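You operate a simulated robot arm through the tools that you are given. There is no shell and no other tool.

The job below is to be done with a simulated robot arm. You get a single attempt, and the scene is never put back.

Task
Roll the fluff off the blue joggers, then stand Hadi's t-shirt and the yellow towel on them.
Fine: the roller goes back. Set down upright: what you pick out, yellow towel. What is to be rubbed or washed off counts as gone when no trace of it is left.

Only the result counts: the job must be done as asked and must still hold three seconds after the hand-in. Knocking over, shifting, dropping, spilling or breaking anything else fails it. Flat cloth is picked up by pressing the open fingertips on it (5 to 10 N) and closing them slowly along it; thin cloth reads only 2 to 8 mm in the jaws.

Robot
A 7-joint arm with a two-finger parallel gripper, fixed in place. Base frame: the origin is at the foot of the arm, x ahead of it, y to its left, z up; the work surface is at about z = 910. Lengths are in mm, angles in rad, forces in N, time in s.
Its first joint turns from -2.601 to 2.601 rad. Payload 3.43 kg.
The tool frame sits at the grasp point between the pads (the TCP): z along the fingers, y along the line on which they close. The tips reach 30 mm beyond it. Largest opening 94 mm; finger width 28, thickness 10; the body of the gripper, 50 by 96 mm, starts 55 mm behind the TCP.
Orientation is told as [roll, pitch, yaw] about the base's x, y, z axes, in that order, counted from this pose: with the fingers straight down and closing along the base's y, the tool's x points along the base's -x, its y along +y and its z along -z.

Tools
- The arm moves only by the tool play_rows. Its argument "targets" is a list of rows, each a list of 3 entries, a list of its own where there are three numbers: the turn, a rotation vector about the tool's x, y, z in units of 6 degrees (1.0 is 6 degrees), then the shift along the tool's x, y, z in units of 50 mm (1.0 is 50 mm), then the gripper command, from -1 (fully open) to 1 (shut), values between in proportion. In form: [[[wx, wy, wz], [x, y, z], gripper], ...]. A call has 1 to 20 rows; each row shifts and turns the commanded pose from where the row before left it, along the tool's axes as they then stand. A call with a number of a shift or a turn outside -1 to 1 is refused whole. Rows are played at 5 a second. More than 50 mm and 0.15 rad between two rows, or a gripper value outside its range, and nothing of the call is played. Where a pose cannot be reached the arm comes as near as it can. A force on the tool above 60 N (or 10 N above the force at the start of the call, whichever is more), or a blocked arm, ends the call early, and 0.2 s more pass. The fingers move at their own pace (about 45 mm/s each) and stop on an object; they squeeze with about 37 N. The grip force told is the motor's: it shows also when the fingers shut on nothing. Time passes only in rows, and 0.2 s behind the last, so rows that do not move let the fingers close. The reply holds the time, the measured pose of the TCP, the force on the tool along the base axes, the opening and the grip force, in the units named above and with some noise, with the torque about the TCP (base axes, N m) and any sound that the robot's microphone picked up.
- Cameras (640 x 400 px; columns grow to the right, rows downward): "scene" is fixed at [397.1, -654.1, 1512.6]; the picture's right is [-0.98, 0.21, 0.00], its down [0.13, 0.62, -0.78] and it looks along [-0.16, -0.76, -0.63] (base axes); focal length 214 px, centre (320, 200). "wrist" rides on the gripper at [76, 14, -102] in the tool frame; the picture's right is [-0.18, 0.98, 0.00], its down [-0.75, -0.14, -0.64] and it looks along [-0.63, -0.12, 0.77] (tool axes); focal length 243 px, centre (320, 200). There is no depth. A picture from a camera that has moved, and an enlarged one, comes with that camera's place and axes in the base frame and with its lens. The place of the scene camera against the robot may be out by one fixed shift of up to 12 mm in any direction.
- get_image(camera): a new picture of that camera. It takes no simulated time.
- enlarge(camera, box): a new picture of the part [left, top, right, bottom] of that camera's present view, enlarged. It takes no simulated time.
- hand_in(): hands the job in; it is judged then, once.

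Nothing tells you positions but the pictures and the camera data. Unless the task says otherwise, let go and move clear before handing in.

The tools are called after "Request:" as a command line: name --argument value ..., lists and objects as JSON in quotes. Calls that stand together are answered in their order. play_rows: Moves the arm, as the interface text tells. Its arguments: {"type":"object","properties":{"targets":{"type":"array","items":{"type":"array"}}},"required":["targets"]} The other tools are called the same way: get_image (camera) takes a picture; enlarge (camera, box) takes an enlarged picture of a part of a camera's view; hand_in () hands the job in.

At the start:

```text
time: 0.0
eef_pos: [295.5, -942.2, 1241.3]
ee_rot: [0.002, -0.001, 0.0]
ft_force: [0.0, -1.3, 0.7]
torque: [0.02, 0.01, -0.02]
gripper_width: 93.7
grip_force: 0.0
```

scene: 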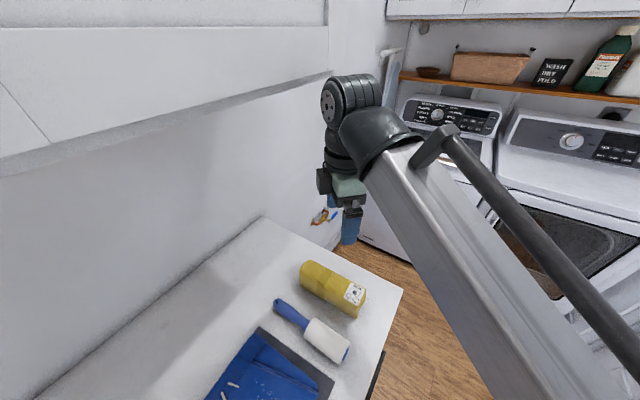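
wrist: 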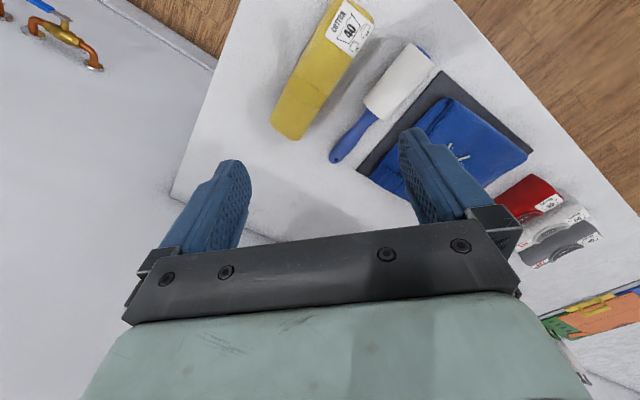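

I see a counter with a yellow rolled towel, a lint roller, blue joggers on a dark mat, and several rolled shirts (red, white, grey). I'll look more closely before moving.

Request:
enlarge --camera "wrist" --box '[240, 0, 640, 250]'

Request:
enlarge --camera "wrist" --box '[480, 150, 640, 250]'

Request:
enlarge --camera "wrist" --box '[480, 270, 640, 370]'

Request:
enlarge --camera "scene" --box '[160, 220, 420, 400]'

Request:
enlarge --camera "scene" --box '[380, 0, 640, 160]'

```text
1.60 times, centred on (440, 125) of wrist
camera zoom: at [219.8, -927.5, 1342.9], right [0.18, 0.98, 0.0], down [0.75, -0.14, 0.64], along [0.63, -0.12, -0.77], focal length 388 px, centre (128, 320)
```

zoom: 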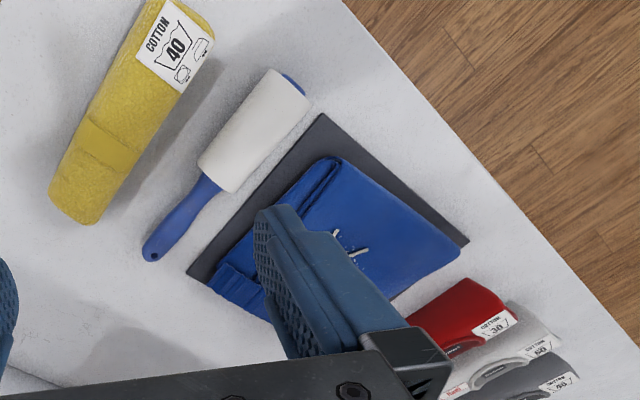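

```text
4.00 times, centred on (560, 200) of wrist
camera zoom: at [219.8, -927.5, 1342.9], right [0.18, 0.98, 0.0], down [0.75, -0.14, 0.64], along [0.63, -0.12, -0.77], focal length 970 px, centre (-640, 200)
```

zoom: 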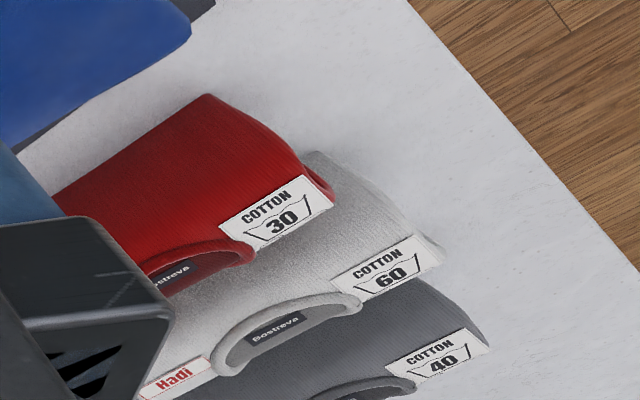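

```text
4.00 times, centred on (560, 320) of wrist
camera zoom: at [219.8, -927.5, 1342.9], right [0.18, 0.98, 0.0], down [0.75, -0.14, 0.64], along [0.63, -0.12, -0.77], focal length 970 px, centre (-640, -280)
```

zoom: 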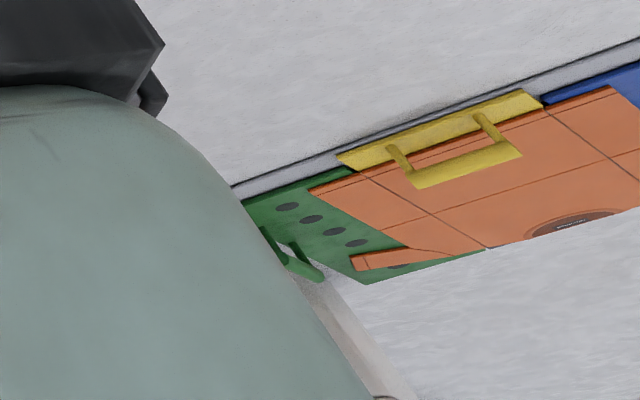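

```text
2.22 times, centred on (290, 310) of scene
camera zoom: at [397.1, -654.1, 1512.6], right [-0.98, 0.21, 0.0], down [0.13, 0.62, -0.78], along [-0.16, -0.76, -0.63], focal length 477 px, centre (387, -44)
```

zoom: 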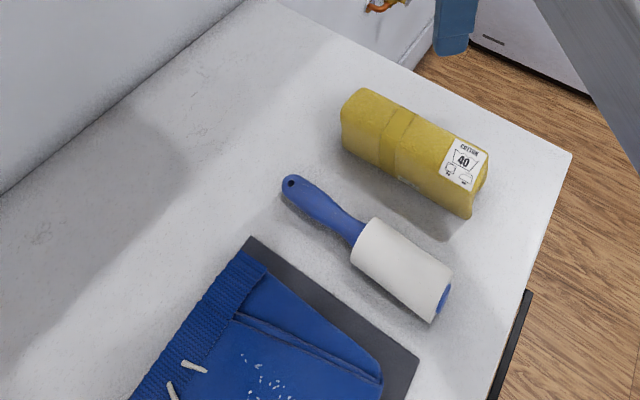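

```text
2.46 times, centred on (510, 80) of scene
camera zoom: at [397.1, -654.1, 1512.6], right [-0.98, 0.21, 0.0], down [0.13, 0.62, -0.78], along [-0.16, -0.76, -0.63], focal length 528 px, centre (-148, 495)
```

zoom: 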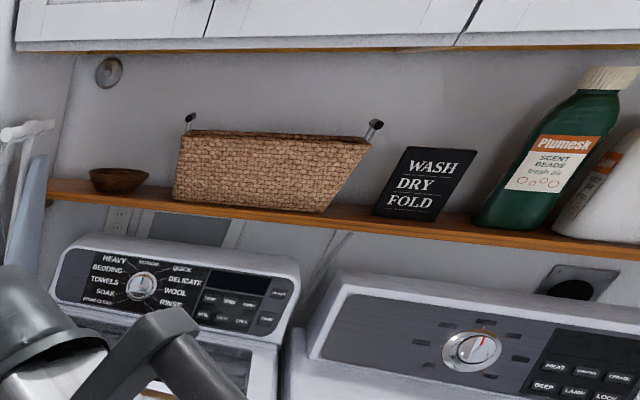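

The shirts sit to the +x/+y side at roughly (690, -475), the joggers are near (490, -715), the roller near (345, -832) and the towel near (299, -940). I'll move the wrist camera at the same height to inspect the shirts' labels.

Request:
play_rows --targets '[[[0, 0, 0], [-0.47, 0.78, 0], -1], [[0, 0, 0], [-0.47, 0.78, 0], -1], [[0, 0, 0], [-0.47, 0.78, 0], -1], [[0, 0, 0], [-0.47, 0.78, 0], -1], [[0, 0, 0], [-0.47, 0.78, 0], -1], [[0, 0, 0], [-0.47, 0.78, 0], -1], [[0, 0, 0], [0, 0, 0], -1]]'

Request:
get_image --camera "wrist"

Request:
get_image --camera "scene"

```text
time: 1.6
eef_pos: [445.0, -727.0, 1202.4]
ee_rot: [-0.015, -0.007, 0.0]
ft_force: [0.9, -0.4, -0.5]
torque: [-0.03, -0.03, 0.01]
gripper_width: 94.3
grip_force: 0.0
out of reach, approached as far as the arm can: row 3, 4, 5, 6
```

```text
taken
camera wrist: at [368.8, -709.6, 1304.8], right [0.18, 0.98, -0.01], down [0.75, -0.13, 0.65], along [0.64, -0.13, -0.76], focal length 243 px, centre (320, 200)
```

wrist: 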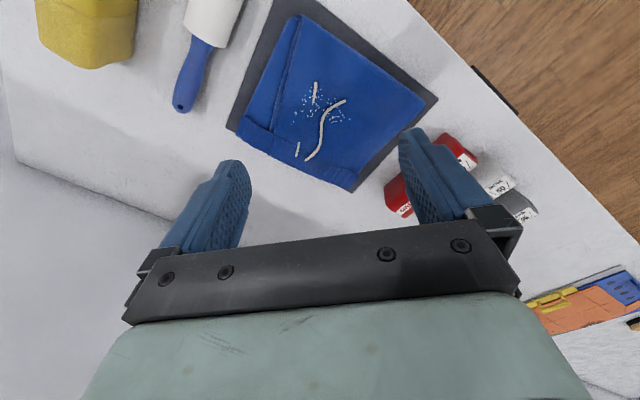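

```text
taken
```

scene: 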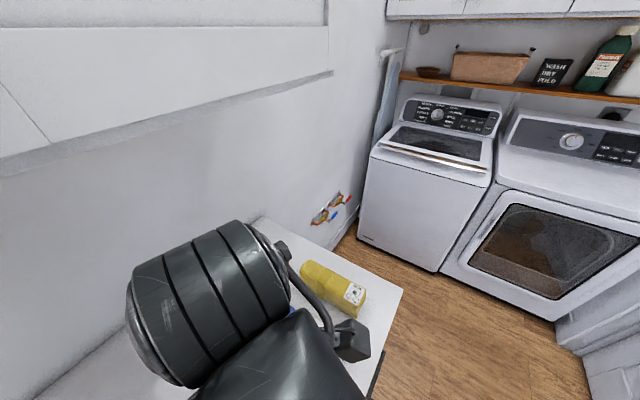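

The arm can't hold that height at this radius, so I'll come down lower and check where the commanded pose stands.

Request:
play_rows --targets '[[[0, 0, 0], [0, 0, 1], -1], [[0, 0, 0], [0, 0, 1], -1], [[0, 0, 0], [0, 0, 0], -1]]'

Request:
get_image --camera "wrist"

```text
time: 2.4
eef_pos: [445.1, -725.2, 1103.8]
ee_rot: [0.001, -0.002, 0.0]
ft_force: [-0.2, -1.1, -0.3]
torque: [0.01, 0.02, 0.0]
gripper_width: 94.0
grip_force: 0.1
```

```text
taken
camera wrist: at [368.1, -711.3, 1206.4], right [0.18, 0.98, 0.0], down [0.75, -0.14, 0.64], along [0.63, -0.12, -0.77], focal length 243 px, centre (320, 200)
```

wrist: 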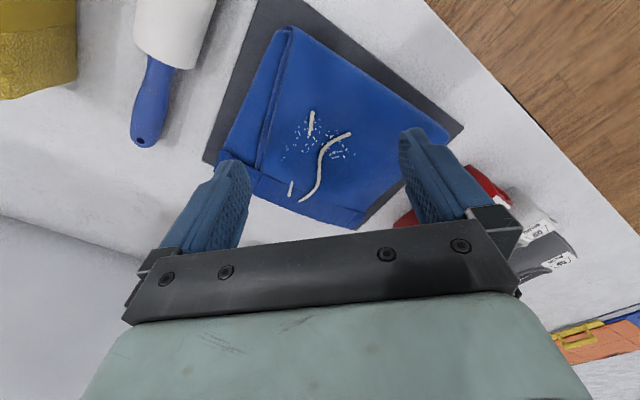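

The joggers have fluff specks and drawstrings in the centre, on a dark mat. I'll now slide over toward the shirts to read their name tags.

Request:
play_rows --targets '[[[0, 0, 0], [-0.4, 0.78, 0], -1], [[0, 0, 0], [-0.4, 0.78, 0], -1], [[0, 0, 0], [-0.4, 0.78, 0], -1], [[0, 0, 0], [-0.4, 0.78, 0], -1], [[0, 0, 0], [-0.4, 0.78, 0], -1], [[0, 0, 0], [-0.4, 0.78, 0], -1], [[0, 0, 0], [0, 0, 0], -1]]'

Request:
get_image --camera "wrist"

Request:
get_image --camera "scene"

```text
time: 4.0
eef_pos: [564.1, -489.3, 1105.0]
ee_rot: [-0.001, 0.0, 0.001]
ft_force: [-0.7, -0.1, -0.4]
torque: [-0.01, 0.01, -0.01]
gripper_width: 93.9
grip_force: 0.1
```

```text
taken
camera wrist: at [489.4, -474.5, 1207.1], right [0.18, 0.98, 0.0], down [0.75, -0.14, 0.64], along [0.63, -0.12, -0.77], focal length 243 px, centre (320, 200)
```

wrist: 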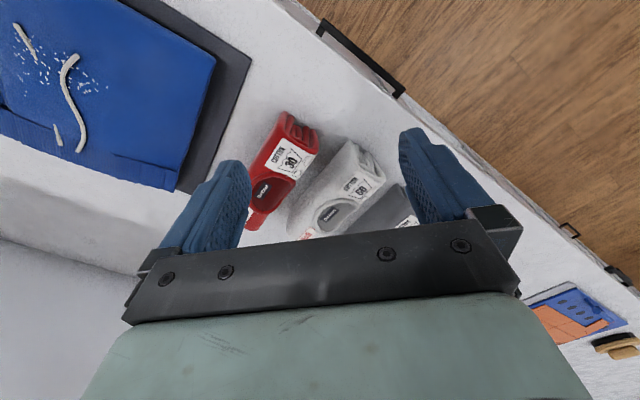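

```text
taken
```

scene: 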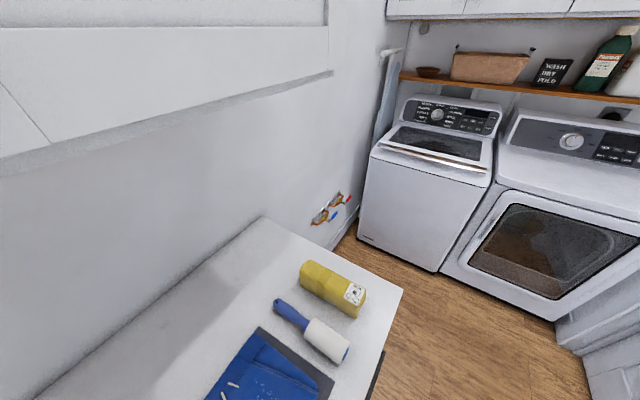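

Request:
enlarge --camera "wrist" --box '[230, 80, 430, 250]'

Request:
enlarge --camera "scene" --box '[240, 230, 400, 330]'

Request:
enlarge --camera "scene" --box '[190, 310, 350, 400]'

```text
2.35 times, centred on (330, 165) of wrist
camera zoom: at [489.4, -474.5, 1207.1], right [0.18, 0.98, 0.0], down [0.75, -0.14, 0.64], along [0.63, -0.12, -0.77], focal length 571 px, centre (296, 282)
```

zoom: 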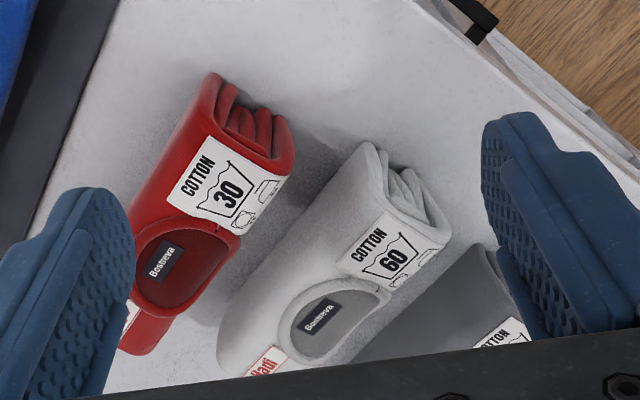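

```text
4.00 times, centred on (320, 280) of scene
camera zoom: at [397.1, -654.1, 1512.6], right [-0.98, 0.21, 0.0], down [0.13, 0.62, -0.78], along [-0.16, -0.76, -0.63], focal length 858 px, centre (320, -120)
```

zoom: 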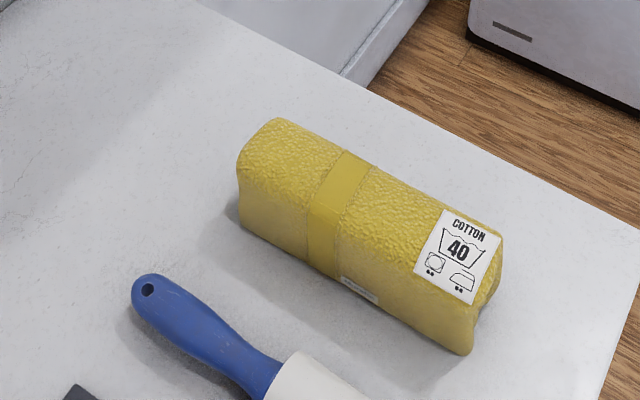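

```text
4.00 times, centred on (270, 355) of scene
camera zoom: at [397.1, -654.1, 1512.6], right [-0.98, 0.21, 0.0], down [0.13, 0.62, -0.78], along [-0.16, -0.76, -0.63], focal length 858 px, centre (520, -420)
```

zoom: 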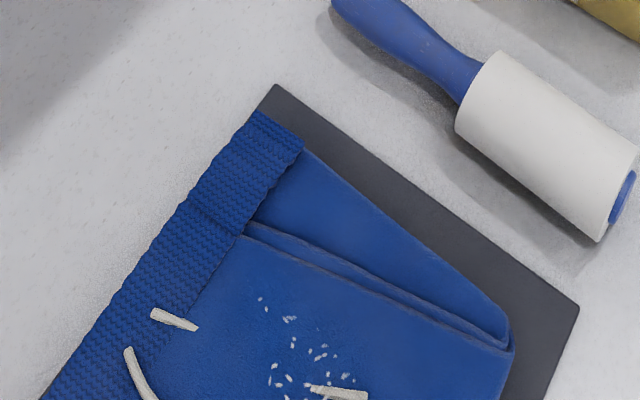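

The shirts are file-folded and stand on edge, each with a name tag at the wall-side end. I'll move forward so those tags come out from behind the gripper.

Request:
play_rows --targets '[[[0, 0, 0], [-0.9, 0, 0], -1], [[0, 0, 0], [-0.9, 0, 0], -1], [[0, 0, 0], [0, 0, 0], -1]]'

Request:
enlarge --camera "wrist" --box '[200, 0, 460, 160]'

Request:
get_image --camera "wrist"

```text
time: 4.8
eef_pos: [656.5, -490.2, 1103.3]
ee_rot: [0.0, 0.0, 0.002]
ft_force: [0.6, -0.4, 0.2]
torque: [0.03, -0.02, -0.04]
gripper_width: 94.1
grip_force: 0.1
```

```text
2.46 times, centred on (330, 80) of wrist
camera zoom: at [581.1, -475.2, 1206.2], right [0.18, 0.98, 0.0], down [0.75, -0.14, 0.64], along [0.63, -0.12, -0.77], focal length 597 px, centre (295, 495)
```

zoom: 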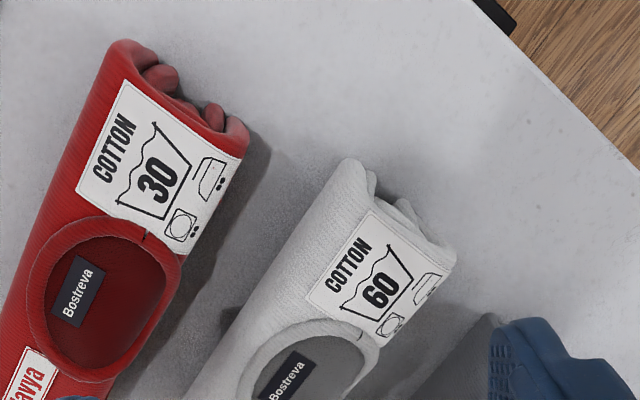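

```text
taken
camera wrist: at [581.1, -475.2, 1206.2], right [0.18, 0.98, 0.0], down [0.75, -0.14, 0.64], along [0.63, -0.12, -0.77], focal length 243 px, centre (320, 200)
```

wrist: 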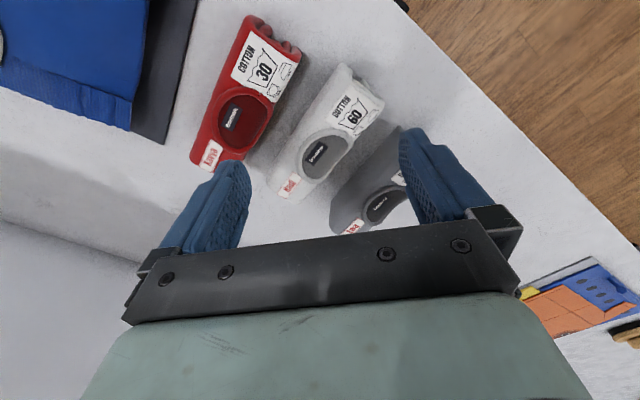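

Request:
enlarge --camera "wrist" --box '[180, 120, 340, 220]'

Request:
enlarge --camera "wrist" --box '[290, 150, 410, 250]'

Request:
enlarge --camera "wrist" --box '[180, 0, 440, 240]'

```text
4.00 times, centred on (260, 170) of wrist
camera zoom: at [581.1, -475.2, 1206.2], right [0.18, 0.98, 0.0], down [0.75, -0.14, 0.64], along [0.63, -0.12, -0.77], focal length 970 px, centre (560, 320)
```

zoom: 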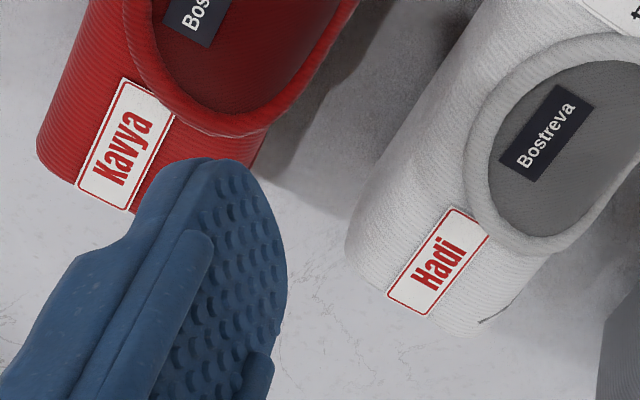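

```text
4.00 times, centred on (350, 200) of wrist
camera zoom: at [581.1, -475.2, 1206.2], right [0.18, 0.98, 0.0], down [0.75, -0.14, 0.64], along [0.63, -0.12, -0.77], focal length 970 px, centre (200, 200)
```

zoom: 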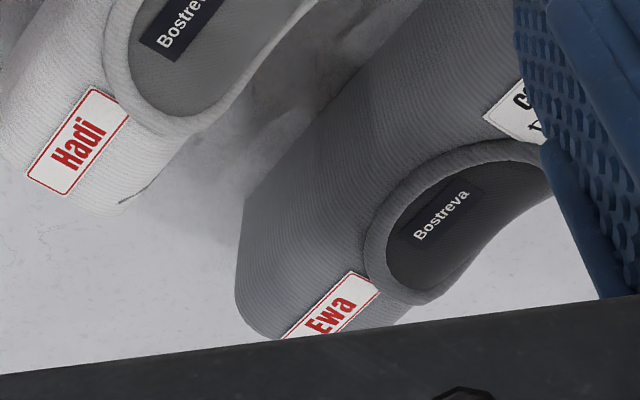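

```text
1.67 times, centred on (310, 120) of wrist
camera zoom: at [581.1, -475.2, 1206.2], right [0.18, 0.98, 0.0], down [0.75, -0.14, 0.64], along [0.63, -0.12, -0.77], focal length 404 px, centre (337, 333)
```

zoom: 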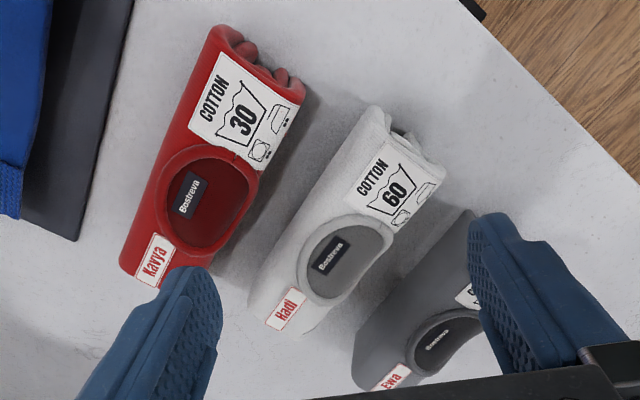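

Hadi's shirt is the white one in the middle, between Kavya's red and Ewa's grey, and it measures about 137 × 48 × 75 mm near (690, -500). Next I'll move to the roller and joggers, turning the gripper to line up with the roller.

Request:
play_rows --targets '[[[0, 0, 0], [0.57, -0.667, 0], -1], [[0, 0, 0], [0.57, -0.667, 0], -1], [[0, 0, 0], [0.57, -0.667, 0], -1], [[0, 0, 0], [0.57, -0.667, 0], -1], [[0, 0, 0], [0.57, -0.667, 0], -1], [[0, 0, 0], [0.57, -0.667, 0], -1], [[0, 0, 0], [0.57, -0.667, 0], -1], [[0, 0, 0], [0.57, -0.667, 0], -1], [[0, 0, 0], [0.57, -0.667, 0], -1], [[0, 0, 1], [0, 0, 0], -1], [[0, 0, 1], [0, 0, 0], -1], [[0, 0, 1], [0, 0, 0], -1], [[0, 0, 1], [0, 0, 0], -1], [[0, 0, 1], [0, 0, 0], -1], [[0, 0, 1], [0, 0, 0], -1], [[0, 0, 1], [0, 0, 0], -1], [[0, 0, 0], [0, 0, 0], -1]]'

Request:
get_image --camera "wrist"

Request:
get_image --camera "scene"

```text
time: 8.4
eef_pos: [396.8, -792.2, 1103.6]
ee_rot: [0.0, 0.001, -0.735]
ft_force: [0.6, 0.9, 0.0]
torque: [-0.01, 0.01, -0.01]
gripper_width: 94.0
grip_force: 0.2
```

```text
taken
camera wrist: at [351.4, -729.0, 1206.9], right [0.8, 0.61, 0.0], down [0.46, -0.61, 0.64], along [0.39, -0.51, -0.77], focal length 243 px, centre (320, 200)
```

wrist: 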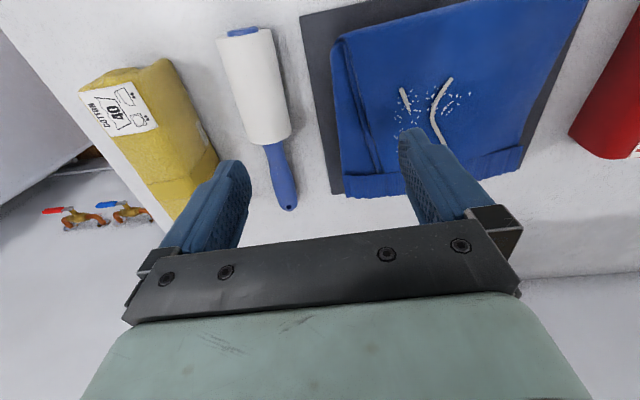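

```text
taken
```

scene: 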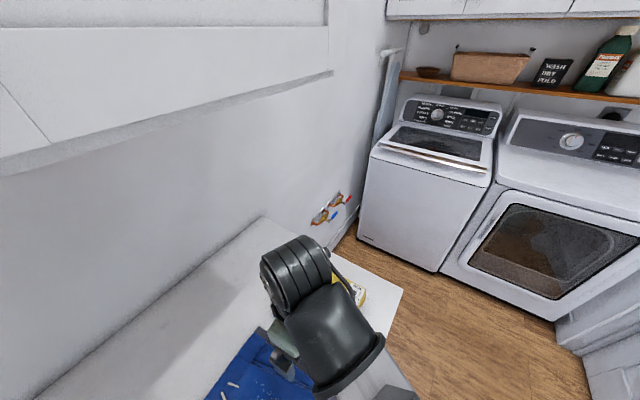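

The view now shows the towel, roller and joggers together and well aligned. I'll enlarge it to measure precisely.

Request:
enlarge --camera "wrist" --box '[70, 0, 390, 220]'

Request:
enlarge --camera "wrist" --box '[290, 0, 610, 210]'

Request:
enlarge --camera "wrist" --box '[370, 50, 500, 160]'

```text
1.82 times, centred on (230, 110) of wrist
camera zoom: at [351.4, -729.0, 1206.9], right [0.8, 0.61, 0.0], down [0.46, -0.61, 0.64], along [0.39, -0.51, -0.77], focal length 441 px, centre (484, 364)
```

zoom: 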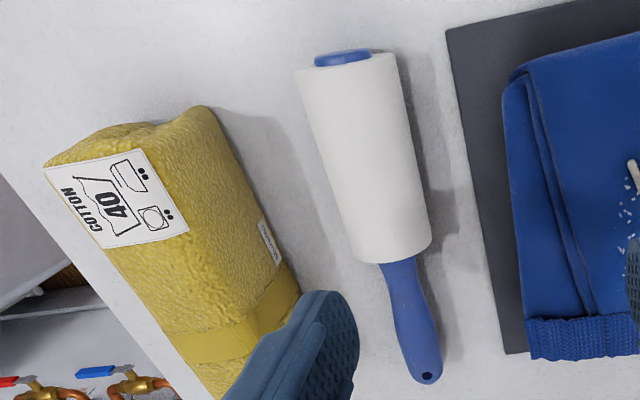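

```text
1.90 times, centred on (450, 105) of wrist
camera zoom: at [351.4, -729.0, 1206.9], right [0.8, 0.61, 0.0], down [0.46, -0.61, 0.64], along [0.39, -0.51, -0.77], focal length 462 px, centre (72, 381)
```

zoom: 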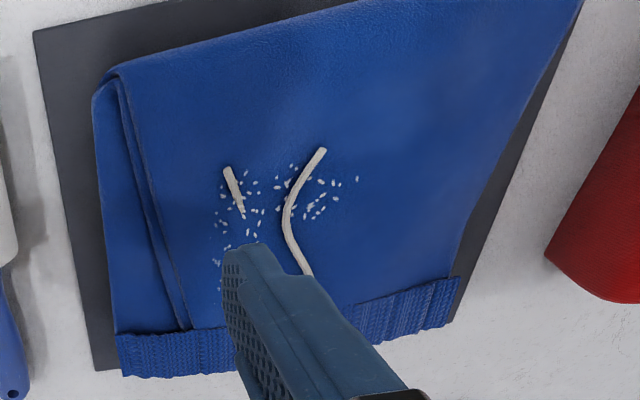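

```text
3.64 times, centred on (435, 105) of wrist
camera zoom: at [351.4, -729.0, 1206.9], right [0.8, 0.61, 0.0], down [0.46, -0.61, 0.64], along [0.39, -0.51, -0.77], focal length 882 px, centre (-98, 546)
```

zoom: 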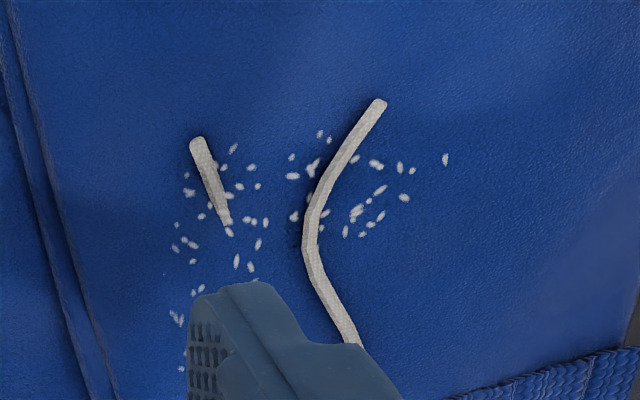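

The roller axis runs about 47° off base x, with its handle pointing out toward the wall. The neck of the handle is near (406, -895), and I'll go above it at z ≈ 1050.

Request:
play_rows --targets '[[[0, 0, 0.833], [0, 0, 0], -1], [[0, 0, 0], [-0.547, -0.427, 0.357], -1], [[0, 0, 0], [-0.547, -0.427, 0.357], -1], [[0, 0, 0], [-0.547, -0.427, 0.357], -1], [[0, 0, 0], [0, 0, 0], -1]]'

Request:
get_image --camera "wrist"

Request:
get_image --camera "scene"

```text
time: 9.6
eef_pos: [406.8, -896.0, 1050.5]
ee_rot: [0.0, 0.0, -0.818]
ft_force: [-0.3, 0.2, 0.4]
torque: [0.01, 0.0, -0.01]
gripper_width: 93.8
grip_force: 0.1
```

```text
taken
camera wrist: at [365.0, -829.1, 1153.4], right [0.84, 0.54, 0.0], down [0.41, -0.65, 0.64], along [0.34, -0.54, -0.77], focal length 243 px, centre (320, 200)
```

wrist: 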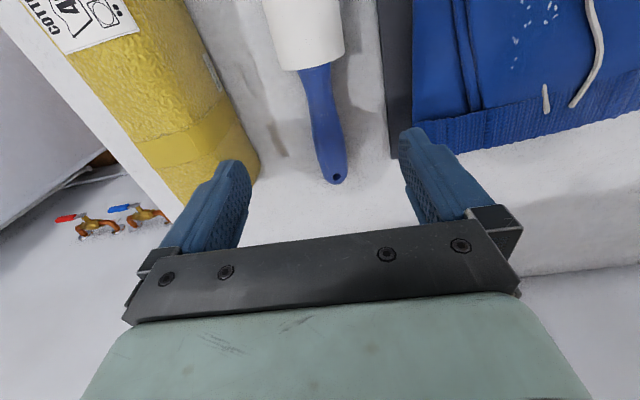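

```text
taken
```

scene: 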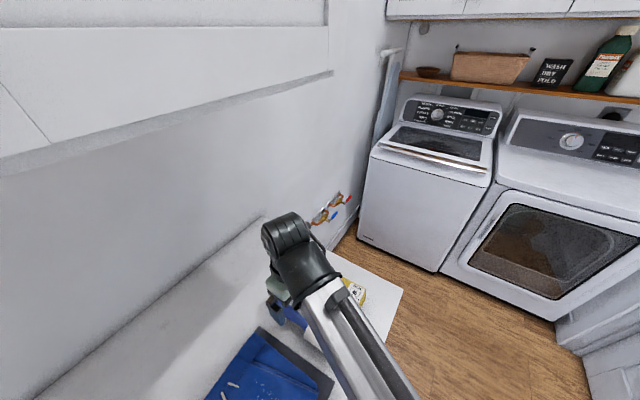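

Request:
enlarge --camera "wrist" --box '[220, 0, 440, 200]'

Request:
enlarge --camera "scene" --box '[240, 200, 400, 400]'

```text
2.00 times, centred on (330, 100) of wrist
camera zoom: at [365.0, -829.1, 1153.4], right [0.84, 0.54, 0.0], down [0.41, -0.65, 0.64], along [0.34, -0.54, -0.77], focal length 485 px, centre (300, 400)
```

zoom: 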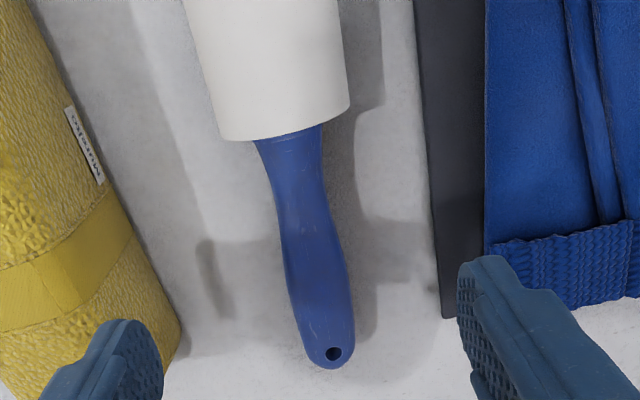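

```text
2.00 times, centred on (320, 300) of scene
camera zoom: at [397.1, -654.1, 1512.6], right [-0.98, 0.21, 0.0], down [0.13, 0.62, -0.78], along [-0.16, -0.76, -0.63], focal length 429 px, centre (320, 0)
```

zoom: 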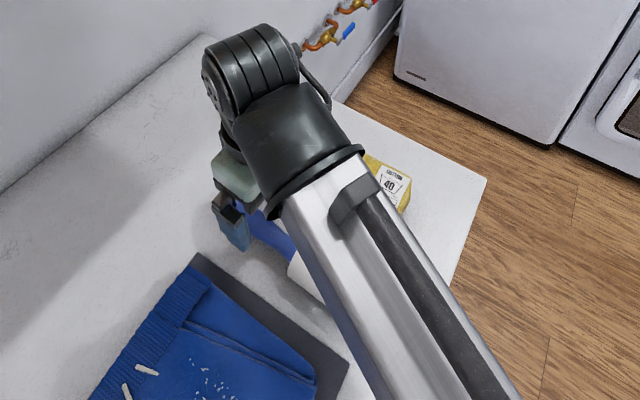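

The handle's waist is near (404, -888) and about 22 mm wide, and the TCP is nearly centred over it. I'll part-close to about 60 mm to keep clear of the towel and mat, then descend to z ≈ 945.

Request:
play_rows --targets '[[[0, 0, -0.18], [0.06, 0.072, 0], -0.28], [[0, 0, 0], [0, 0, 0.7], -0.28], [[0, 0, 0], [0, 0, 0.7], -0.28], [[0, 0, 0], [0, 0, 0.4], -0.28], [[0, 0, 0], [0, 0, 0.2], -0.28], [[0, 0, 0], [0, 0, 0], -0.28]]'

Request:
get_image --camera "wrist"

Request:
enlarge --camera "scene" --box '[240, 240, 400, 340]'

```text
time: 11.0
eef_pos: [409.0, -890.6, 950.7]
ee_rot: [0.0, 0.0, -0.801]
ft_force: [0.2, -0.1, 0.4]
torque: [0.02, -0.01, 0.01]
gripper_width: 60.3
grip_force: 0.1
```

```text
taken
camera wrist: at [365.9, -825.5, 1054.1], right [0.83, 0.55, 0.0], down [0.42, -0.64, 0.64], along [0.35, -0.54, -0.77], focal length 243 px, centre (320, 200)
```

wrist: 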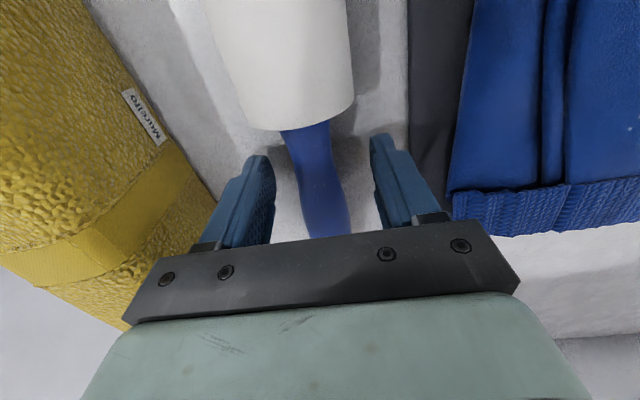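

```text
4.00 times, centred on (320, 290) of scene
camera zoom: at [397.1, -654.1, 1512.6], right [-0.98, 0.21, 0.0], down [0.13, 0.62, -0.78], along [-0.16, -0.76, -0.63], focal length 858 px, centre (320, -160)
```

zoom: 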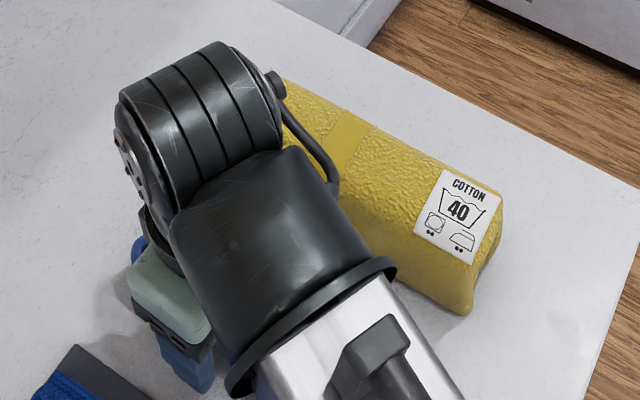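

The fingers straddle the handle's waist with clearance on both sides. I'll lower about 6 mm and close gently in steps.

Request:
play_rows --targets '[[[0, 0, 0], [0, 0, 0.12], -0.28], [[0, 0, 0], [0, 0, 0], 0.1], [[0, 0, 0], [0, 0, 0], 0.4], [[0, 0, 0], [0, 0, 0], 0.6], [[0, 0, 0], [0, 0, 0], 1], [[0, 0, 0], [0, 0, 0], 1]]'

Request:
get_image --camera "wrist"

```text
time: 12.4
eef_pos: [408.8, -891.3, 946.0]
ee_rot: [0.001, -0.001, -0.8]
ft_force: [-0.1, -0.9, -0.5]
torque: [-0.03, -0.05, 0.0]
gripper_width: 26.2
grip_force: 36.4
```

```text
taken
camera wrist: at [366.0, -825.3, 1048.2], right [0.83, 0.55, 0.0], down [0.42, -0.64, 0.64], along [0.35, -0.54, -0.77], focal length 243 px, centre (320, 200)
```

wrist: 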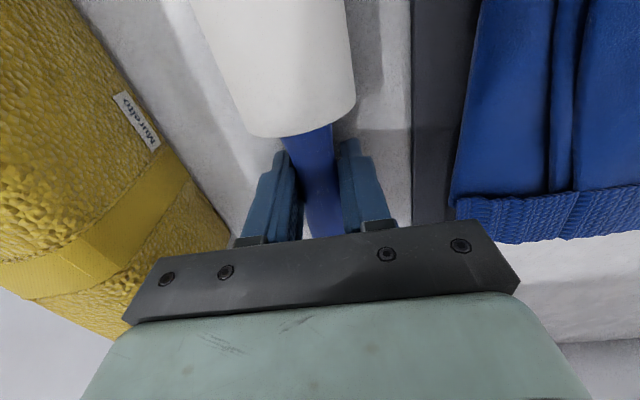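

The handle is gripped at 26.2 mm with pose (408.8, -891.3, 946.0), yaw -0.80, and I'll keep that for putting the roller back. Now I'll lift straight up.

Request:
play_rows --targets '[[[0, 0, 0], [0, 0, -0.2], 1], [[0, 0, 0], [0, 0, -0.4], 1], [[0, 0, 0], [0, 0, -0.6], 1], [[0, 0, 0], [0, 0, -0.8], 1], [[0, 0, 0], [0, 0, 0], 1]]'

Request:
get_image --camera "wrist"

Request:
get_image --camera "scene"

```text
time: 13.6
eef_pos: [406.9, -889.5, 1044.8]
ee_rot: [0.001, -0.001, -0.8]
ft_force: [-0.3, -0.3, -0.3]
torque: [-0.09, -0.05, 0.02]
gripper_width: 26.1
grip_force: 37.1
```

```text
taken
camera wrist: at [364.6, -823.7, 1148.7], right [0.83, 0.55, 0.0], down [0.42, -0.64, 0.64], along [0.35, -0.54, -0.77], focal length 243 px, centre (320, 200)
```

wrist: 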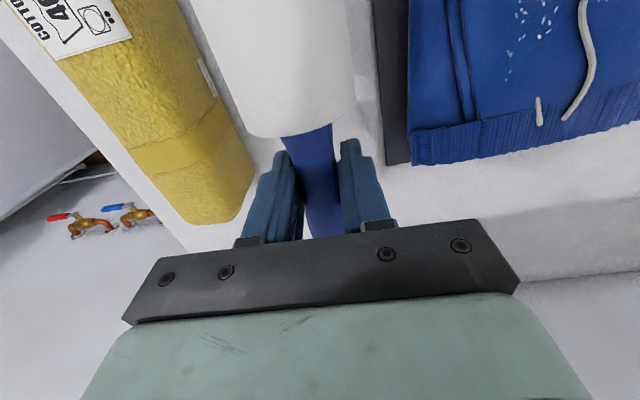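

```text
taken
```

scene: 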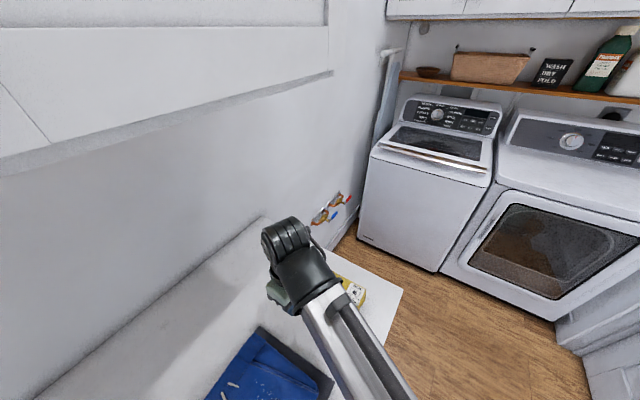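

The roller is held firmly with no droop. I'll carry it over the joggers at height, staying clear of the shirts, then turn it 90° so its axis runs along the counter.

Request:
play_rows --targets '[[[0, 0, 0], [0.272, 0.883, 0], 1], [[0, 0, 0], [0.272, 0.883, 0], 1], [[0, 0, 0], [0.272, 0.883, 0], 1], [[0, 0, 0], [0.272, 0.883, 0], 1], [[0, 0, 0], [0.272, 0.883, 0], 1], [[0, 0, 0], [0.272, 0.883, 0], 1], [[0, 0, 0], [0, 0, 0], 1]]'

Request:
get_image --camera "wrist"

Request:
get_image --camera "scene"

```text
time: 15.2
eef_pos: [540.8, -647.2, 1043.4]
ee_rot: [0.0, 0.0, -0.801]
ft_force: [-0.1, -0.3, -1.2]
torque: [-0.06, -0.07, 0.03]
gripper_width: 26.1
grip_force: 37.0
```

```text
taken
camera wrist: at [497.8, -581.8, 1146.3], right [0.83, 0.55, 0.0], down [0.42, -0.64, 0.64], along [0.35, -0.54, -0.77], focal length 243 px, centre (320, 200)
```

wrist: 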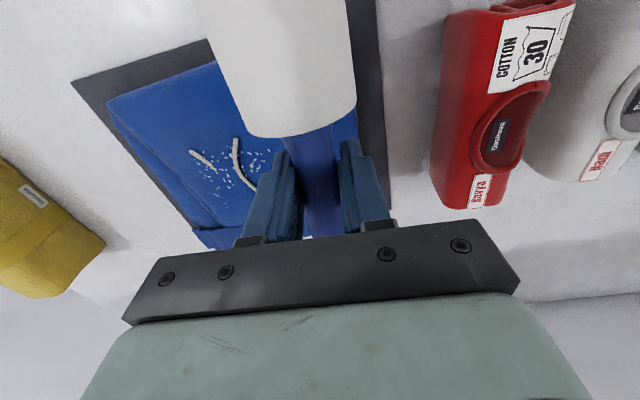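

```text
taken
```

scene: 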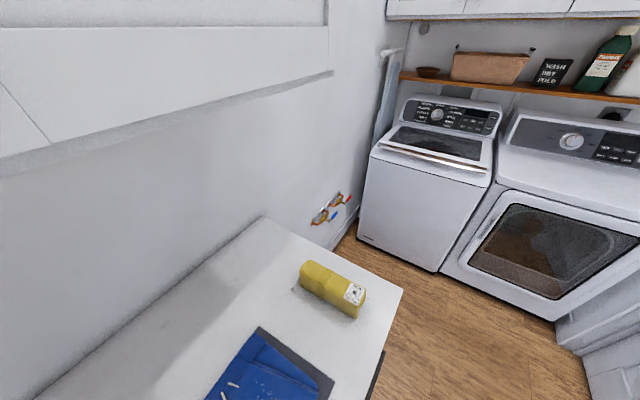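

The red shirt is well clear of the roll. I'll enlarge the fluff from this new viewpoint to triangulate the joggers' surface.

Request:
enlarge --camera "wrist" --box '[170, 120, 290, 210]'

Request:
enlarge --camera "wrist" --box '[60, 20, 400, 250]'

Request:
enlarge --camera "scene" --box '[180, 310, 340, 400]'

```text
4.44 times, centred on (230, 165) of wrist
camera zoom: at [497.8, -581.8, 1146.3], right [0.83, 0.55, 0.0], down [0.42, -0.64, 0.64], along [0.35, -0.54, -0.77], focal length 1078 px, centre (720, 356)
```

zoom: 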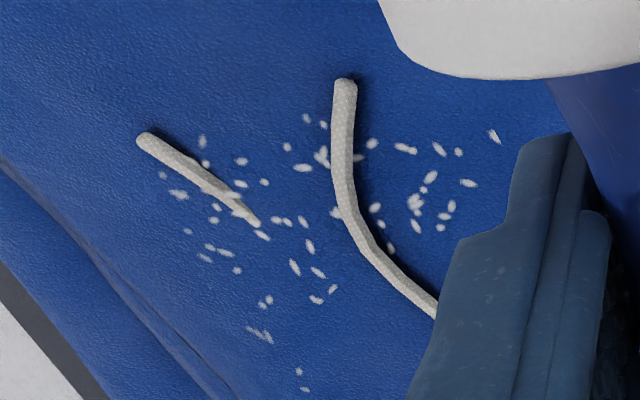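

```text
1.74 times, centred on (230, 135) of wrist
camera zoom: at [497.8, -581.8, 1146.3], right [0.83, 0.55, 0.0], down [0.42, -0.64, 0.64], along [0.35, -0.54, -0.77], focal length 422 px, centre (476, 313)
```

zoom: 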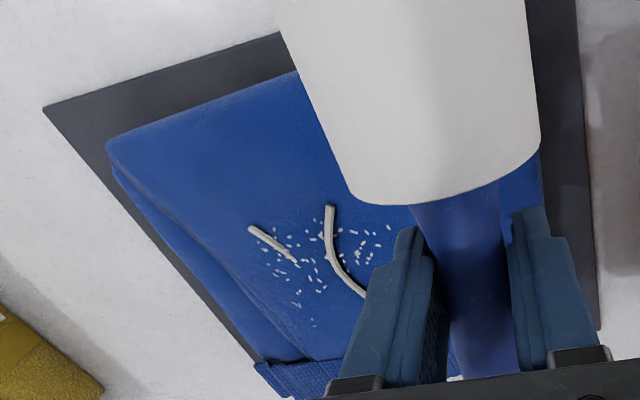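

```text
4.00 times, centred on (260, 355) of scene
camera zoom: at [397.1, -654.1, 1512.6], right [-0.98, 0.21, 0.0], down [0.13, 0.62, -0.78], along [-0.16, -0.76, -0.63], focal length 858 px, centre (560, -420)
```

zoom: 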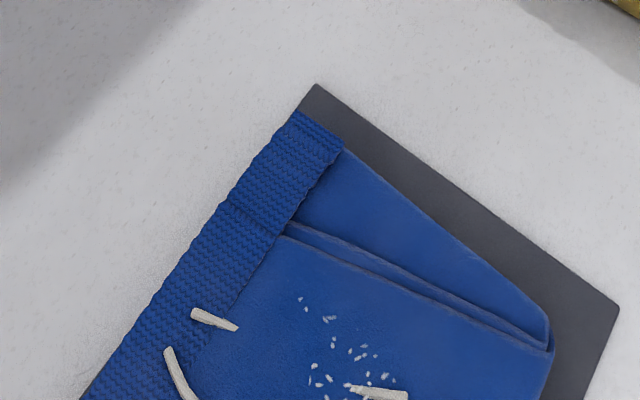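

Triangulation puts the joggers' top at z ≈ 946, with fluff spanning about h = 850–921 outward and s = -189 to -113 along the counter. I'll turn the roller 90° in place, high above everything.

Request:
play_rows --targets '[[[0, 0, 0], [0.22, -0.14, 0], 1], [[0, 0, -1], [0, 0, 0], 1], [[0, 0, -1], [0, 0, 0], 1], [[0, 0, -1], [0, 0, 0], 1], [[0, 0, -1], [0, 0, 0], 1], [[0, 0, -1], [0, 0, 0], 1], [[0, 0, -1], [0, 0, 0], 1], [[0, 0, -1], [0, 0, 0], 1], [[0, 0, -1], [0, 0, 0], 1], [[0, 0, -1], [0, 0, 0], 1], [[0, 0, -1], [0, 0, 0], 1], [[0, 0, -1], [0, 0, 0], 1], [[0, 0, -1], [0, 0, 0], 1], [[0, 0, -1], [0, 0, 0], 1], [[0, 0, -1], [0, 0, 0], 1], [[0, 0, -1], [0, 0, 0], 1], [[0, 0, 0], [0, 0, 0], 1]]'

Request:
get_image --camera "wrist"

Request:
get_image --camera "scene"

```text
time: 18.8
eef_pos: [527.8, -645.6, 1045.1]
ee_rot: [-0.001, 0.0, 0.773]
ft_force: [-0.8, 0.3, -1.5]
torque: [0.06, -0.05, -0.04]
gripper_width: 26.0
grip_force: 36.9
```

```text
taken
camera wrist: at [463.8, -686.5, 1147.2], right [-0.55, 0.83, 0.0], down [0.64, 0.42, 0.64], along [0.53, 0.35, -0.77], focal length 243 px, centre (320, 200)
```

wrist: 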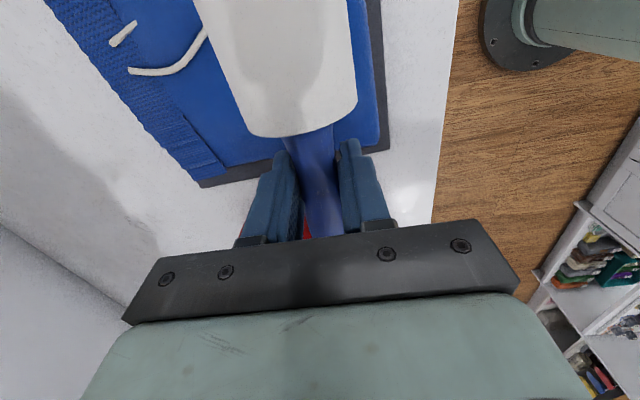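

```text
taken
```

scene: 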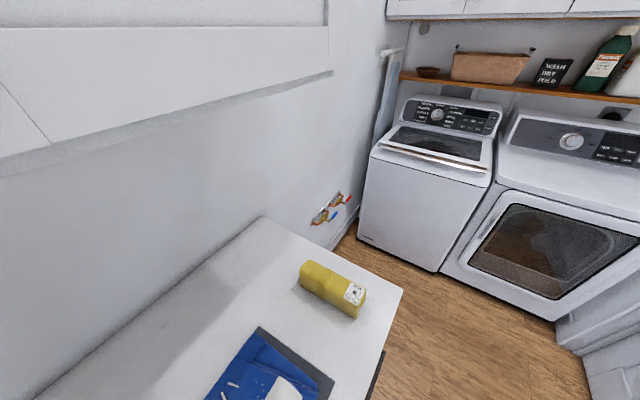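

The turn worked, and the roll now points along the counter over the joggers. I'll lower to just above contact and then creep down watching the force.

Request:
play_rows --targets '[[[0, 0, 0], [0, 0, 0.5], 1], [[0, 0, 0], [0, 0, 0.4], 1], [[0, 0, 0], [0, 0, 0.16], 1], [[0, 0, 0], [0, 0, 0], 1]]'

Request:
get_image --camera "wrist"

Request:
enlarge --camera "scene" --box '[180, 310, 340, 400]'

```text
time: 19.8
eef_pos: [528.1, -643.8, 991.4]
ee_rot: [-0.001, 0.002, 0.77]
ft_force: [-0.4, 0.1, -1.9]
torque: [0.07, -0.04, 0.01]
gripper_width: 25.7
grip_force: 37.1
```

```text
taken
camera wrist: at [464.1, -686.3, 1094.4], right [-0.55, 0.83, 0.0], down [0.64, 0.42, 0.64], along [0.54, 0.35, -0.77], focal length 243 px, centre (320, 200)
```

wrist: 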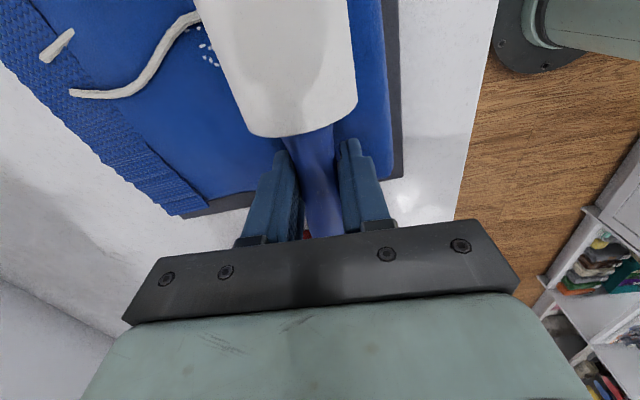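

```text
4.00 times, centred on (260, 355) of scene
camera zoom: at [397.1, -654.1, 1512.6], right [-0.98, 0.21, 0.0], down [0.13, 0.62, -0.78], along [-0.16, -0.76, -0.63], focal length 858 px, centre (560, -420)
```

zoom: 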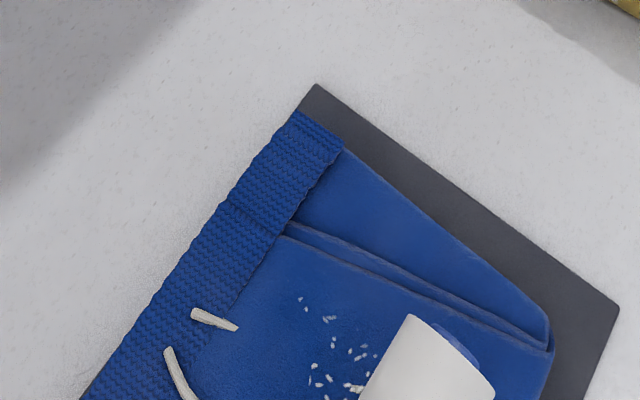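

The roll end lies just inside the main panel. I'll creep down in 2 mm steps to find contact.

Request:
play_rows --targets '[[[0, 0, 0], [0, 0, 0.06], 1], [[0, 0, 0], [0, 0, 0.04], 1], [[0, 0, 0], [0, 0, 0], 1]]'

Request:
play_rows --targets '[[[0, 0, 0], [0, 0, 0.04], 1], [[0, 0, 0], [0, 0, 0], 1]]'

Request:
play_rows --targets '[[[0, 0, 0], [0, 0, 0.04], 1], [[0, 0, 0], [0, 0, 0], 1]]'

```text
time: 20.6
eef_pos: [528.4, -644.6, 986.2]
ee_rot: [0.001, -0.001, 0.77]
ft_force: [0.0, -0.9, -0.8]
torque: [0.08, -0.07, -0.02]
gripper_width: 25.6
grip_force: 37.1
```

```text
time: 21.2
eef_pos: [527.1, -643.6, 984.8]
ee_rot: [-0.001, 0.003, 0.77]
ft_force: [-1.0, -3.0, 7.8]
torque: [-0.63, 0.51, 0.01]
gripper_width: 25.5
grip_force: 36.9
```

```text
time: 21.8
eef_pos: [527.9, -643.6, 984.5]
ee_rot: [-0.001, 0.0, 0.769]
ft_force: [1.1, -0.2, 18.2]
torque: [-0.55, 0.4, 0.06]
gripper_width: 25.8
grip_force: 37.1
```

Contact is at TCP z ≈ 985. I'll ease up about 1 mm for lighter pressure and roll outward across the fluff in 10 mm rows.

Request:
play_rows --targets '[[[0, 0, 0], [0, 0, -0.02], 1], [[0, 0, 0], [0, -0.2, 0], 1], [[0, 0, 0], [0, -0.2, 0], 1], [[0, 0, 0], [0, -0.2, 0], 1], [[0, 0, 0], [0, 0, 0], 1]]'

Request:
get_image --camera "wrist"

Request:
enlarge --camera "scene" --box '[180, 310, 340, 400]'

```text
time: 23.0
eef_pos: [548.2, -665.5, 984.2]
ee_rot: [0.0, 0.001, 0.769]
ft_force: [-1.2, 1.1, 6.8]
torque: [-0.09, 0.15, -0.02]
gripper_width: 25.3
grip_force: 37.0
```

```text
taken
camera wrist: at [484.4, -708.5, 1086.4], right [-0.55, 0.83, 0.0], down [0.64, 0.42, 0.64], along [0.54, 0.35, -0.77], focal length 243 px, centre (320, 200)
```

wrist: 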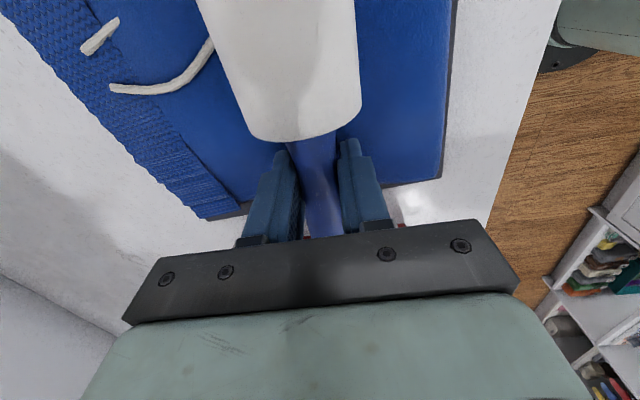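

```text
4.00 times, centred on (260, 355) of scene
camera zoom: at [397.1, -654.1, 1512.6], right [-0.98, 0.21, 0.0], down [0.13, 0.62, -0.78], along [-0.16, -0.76, -0.63], focal length 858 px, centre (560, -420)
```

zoom: 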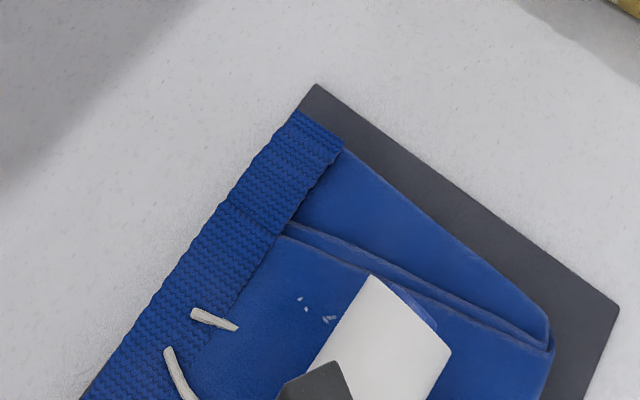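

Fluff under the roll seems to be lifting off. I'll continue the sweep to just past the last specks.

Request:
play_rows --targets '[[[0, 0, 0], [0, -0.2, 0], 1], [[0, 0, 0], [0, -0.2, 0], 1], [[0, 0, 0], [0, -0.2, 0], 1], [[0, 0, 0], [0, 0, 0], 1]]'

Request:
play_rows --targets '[[[0, 0, 0], [0, -0.2, 0], 1], [[0, 0, 0], [0, -0.2, 0], 1], [[0, 0, 0], [0, -0.2, 0], 1], [[0, 0, 0], [0, 0, 0], 1]]'

Request:
get_image --camera "wrist"

Request:
enlarge --camera "scene" --box '[180, 310, 340, 400]'

```text
time: 24.0
eef_pos: [570.2, -687.3, 985.5]
ee_rot: [0.0, 0.001, 0.77]
ft_force: [-0.1, 0.1, 1.8]
torque: [-0.05, -0.01, 0.02]
gripper_width: 25.7
grip_force: 37.1
```

```text
time: 25.0
eef_pos: [589.6, -710.2, 983.9]
ee_rot: [0.0, -0.001, 0.77]
ft_force: [-1.8, 1.3, 8.4]
torque: [-0.16, 0.3, -0.1]
gripper_width: 25.6
grip_force: 37.1
```

```text
taken
camera wrist: at [525.2, -751.3, 1086.3], right [-0.55, 0.83, 0.0], down [0.64, 0.42, 0.64], along [0.54, 0.35, -0.77], focal length 243 px, centre (320, 200)
```

wrist: 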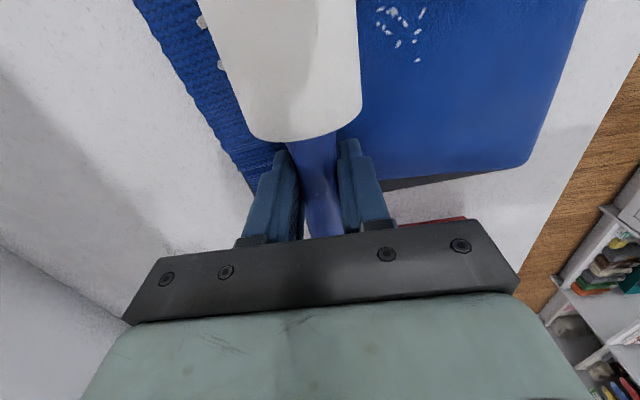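

```text
4.00 times, centred on (260, 355) of scene
camera zoom: at [397.1, -654.1, 1512.6], right [-0.98, 0.21, 0.0], down [0.13, 0.62, -0.78], along [-0.16, -0.76, -0.63], focal length 858 px, centre (560, -420)
```

zoom: 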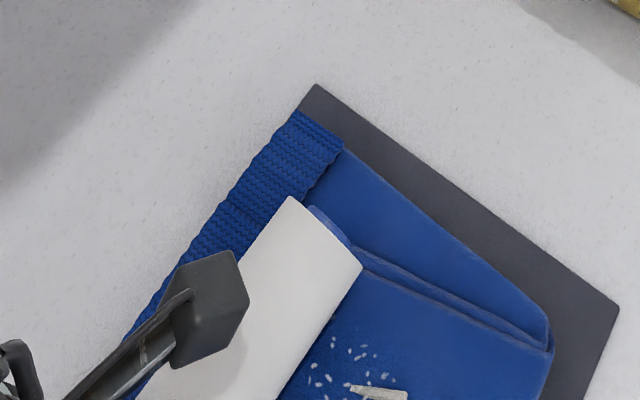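

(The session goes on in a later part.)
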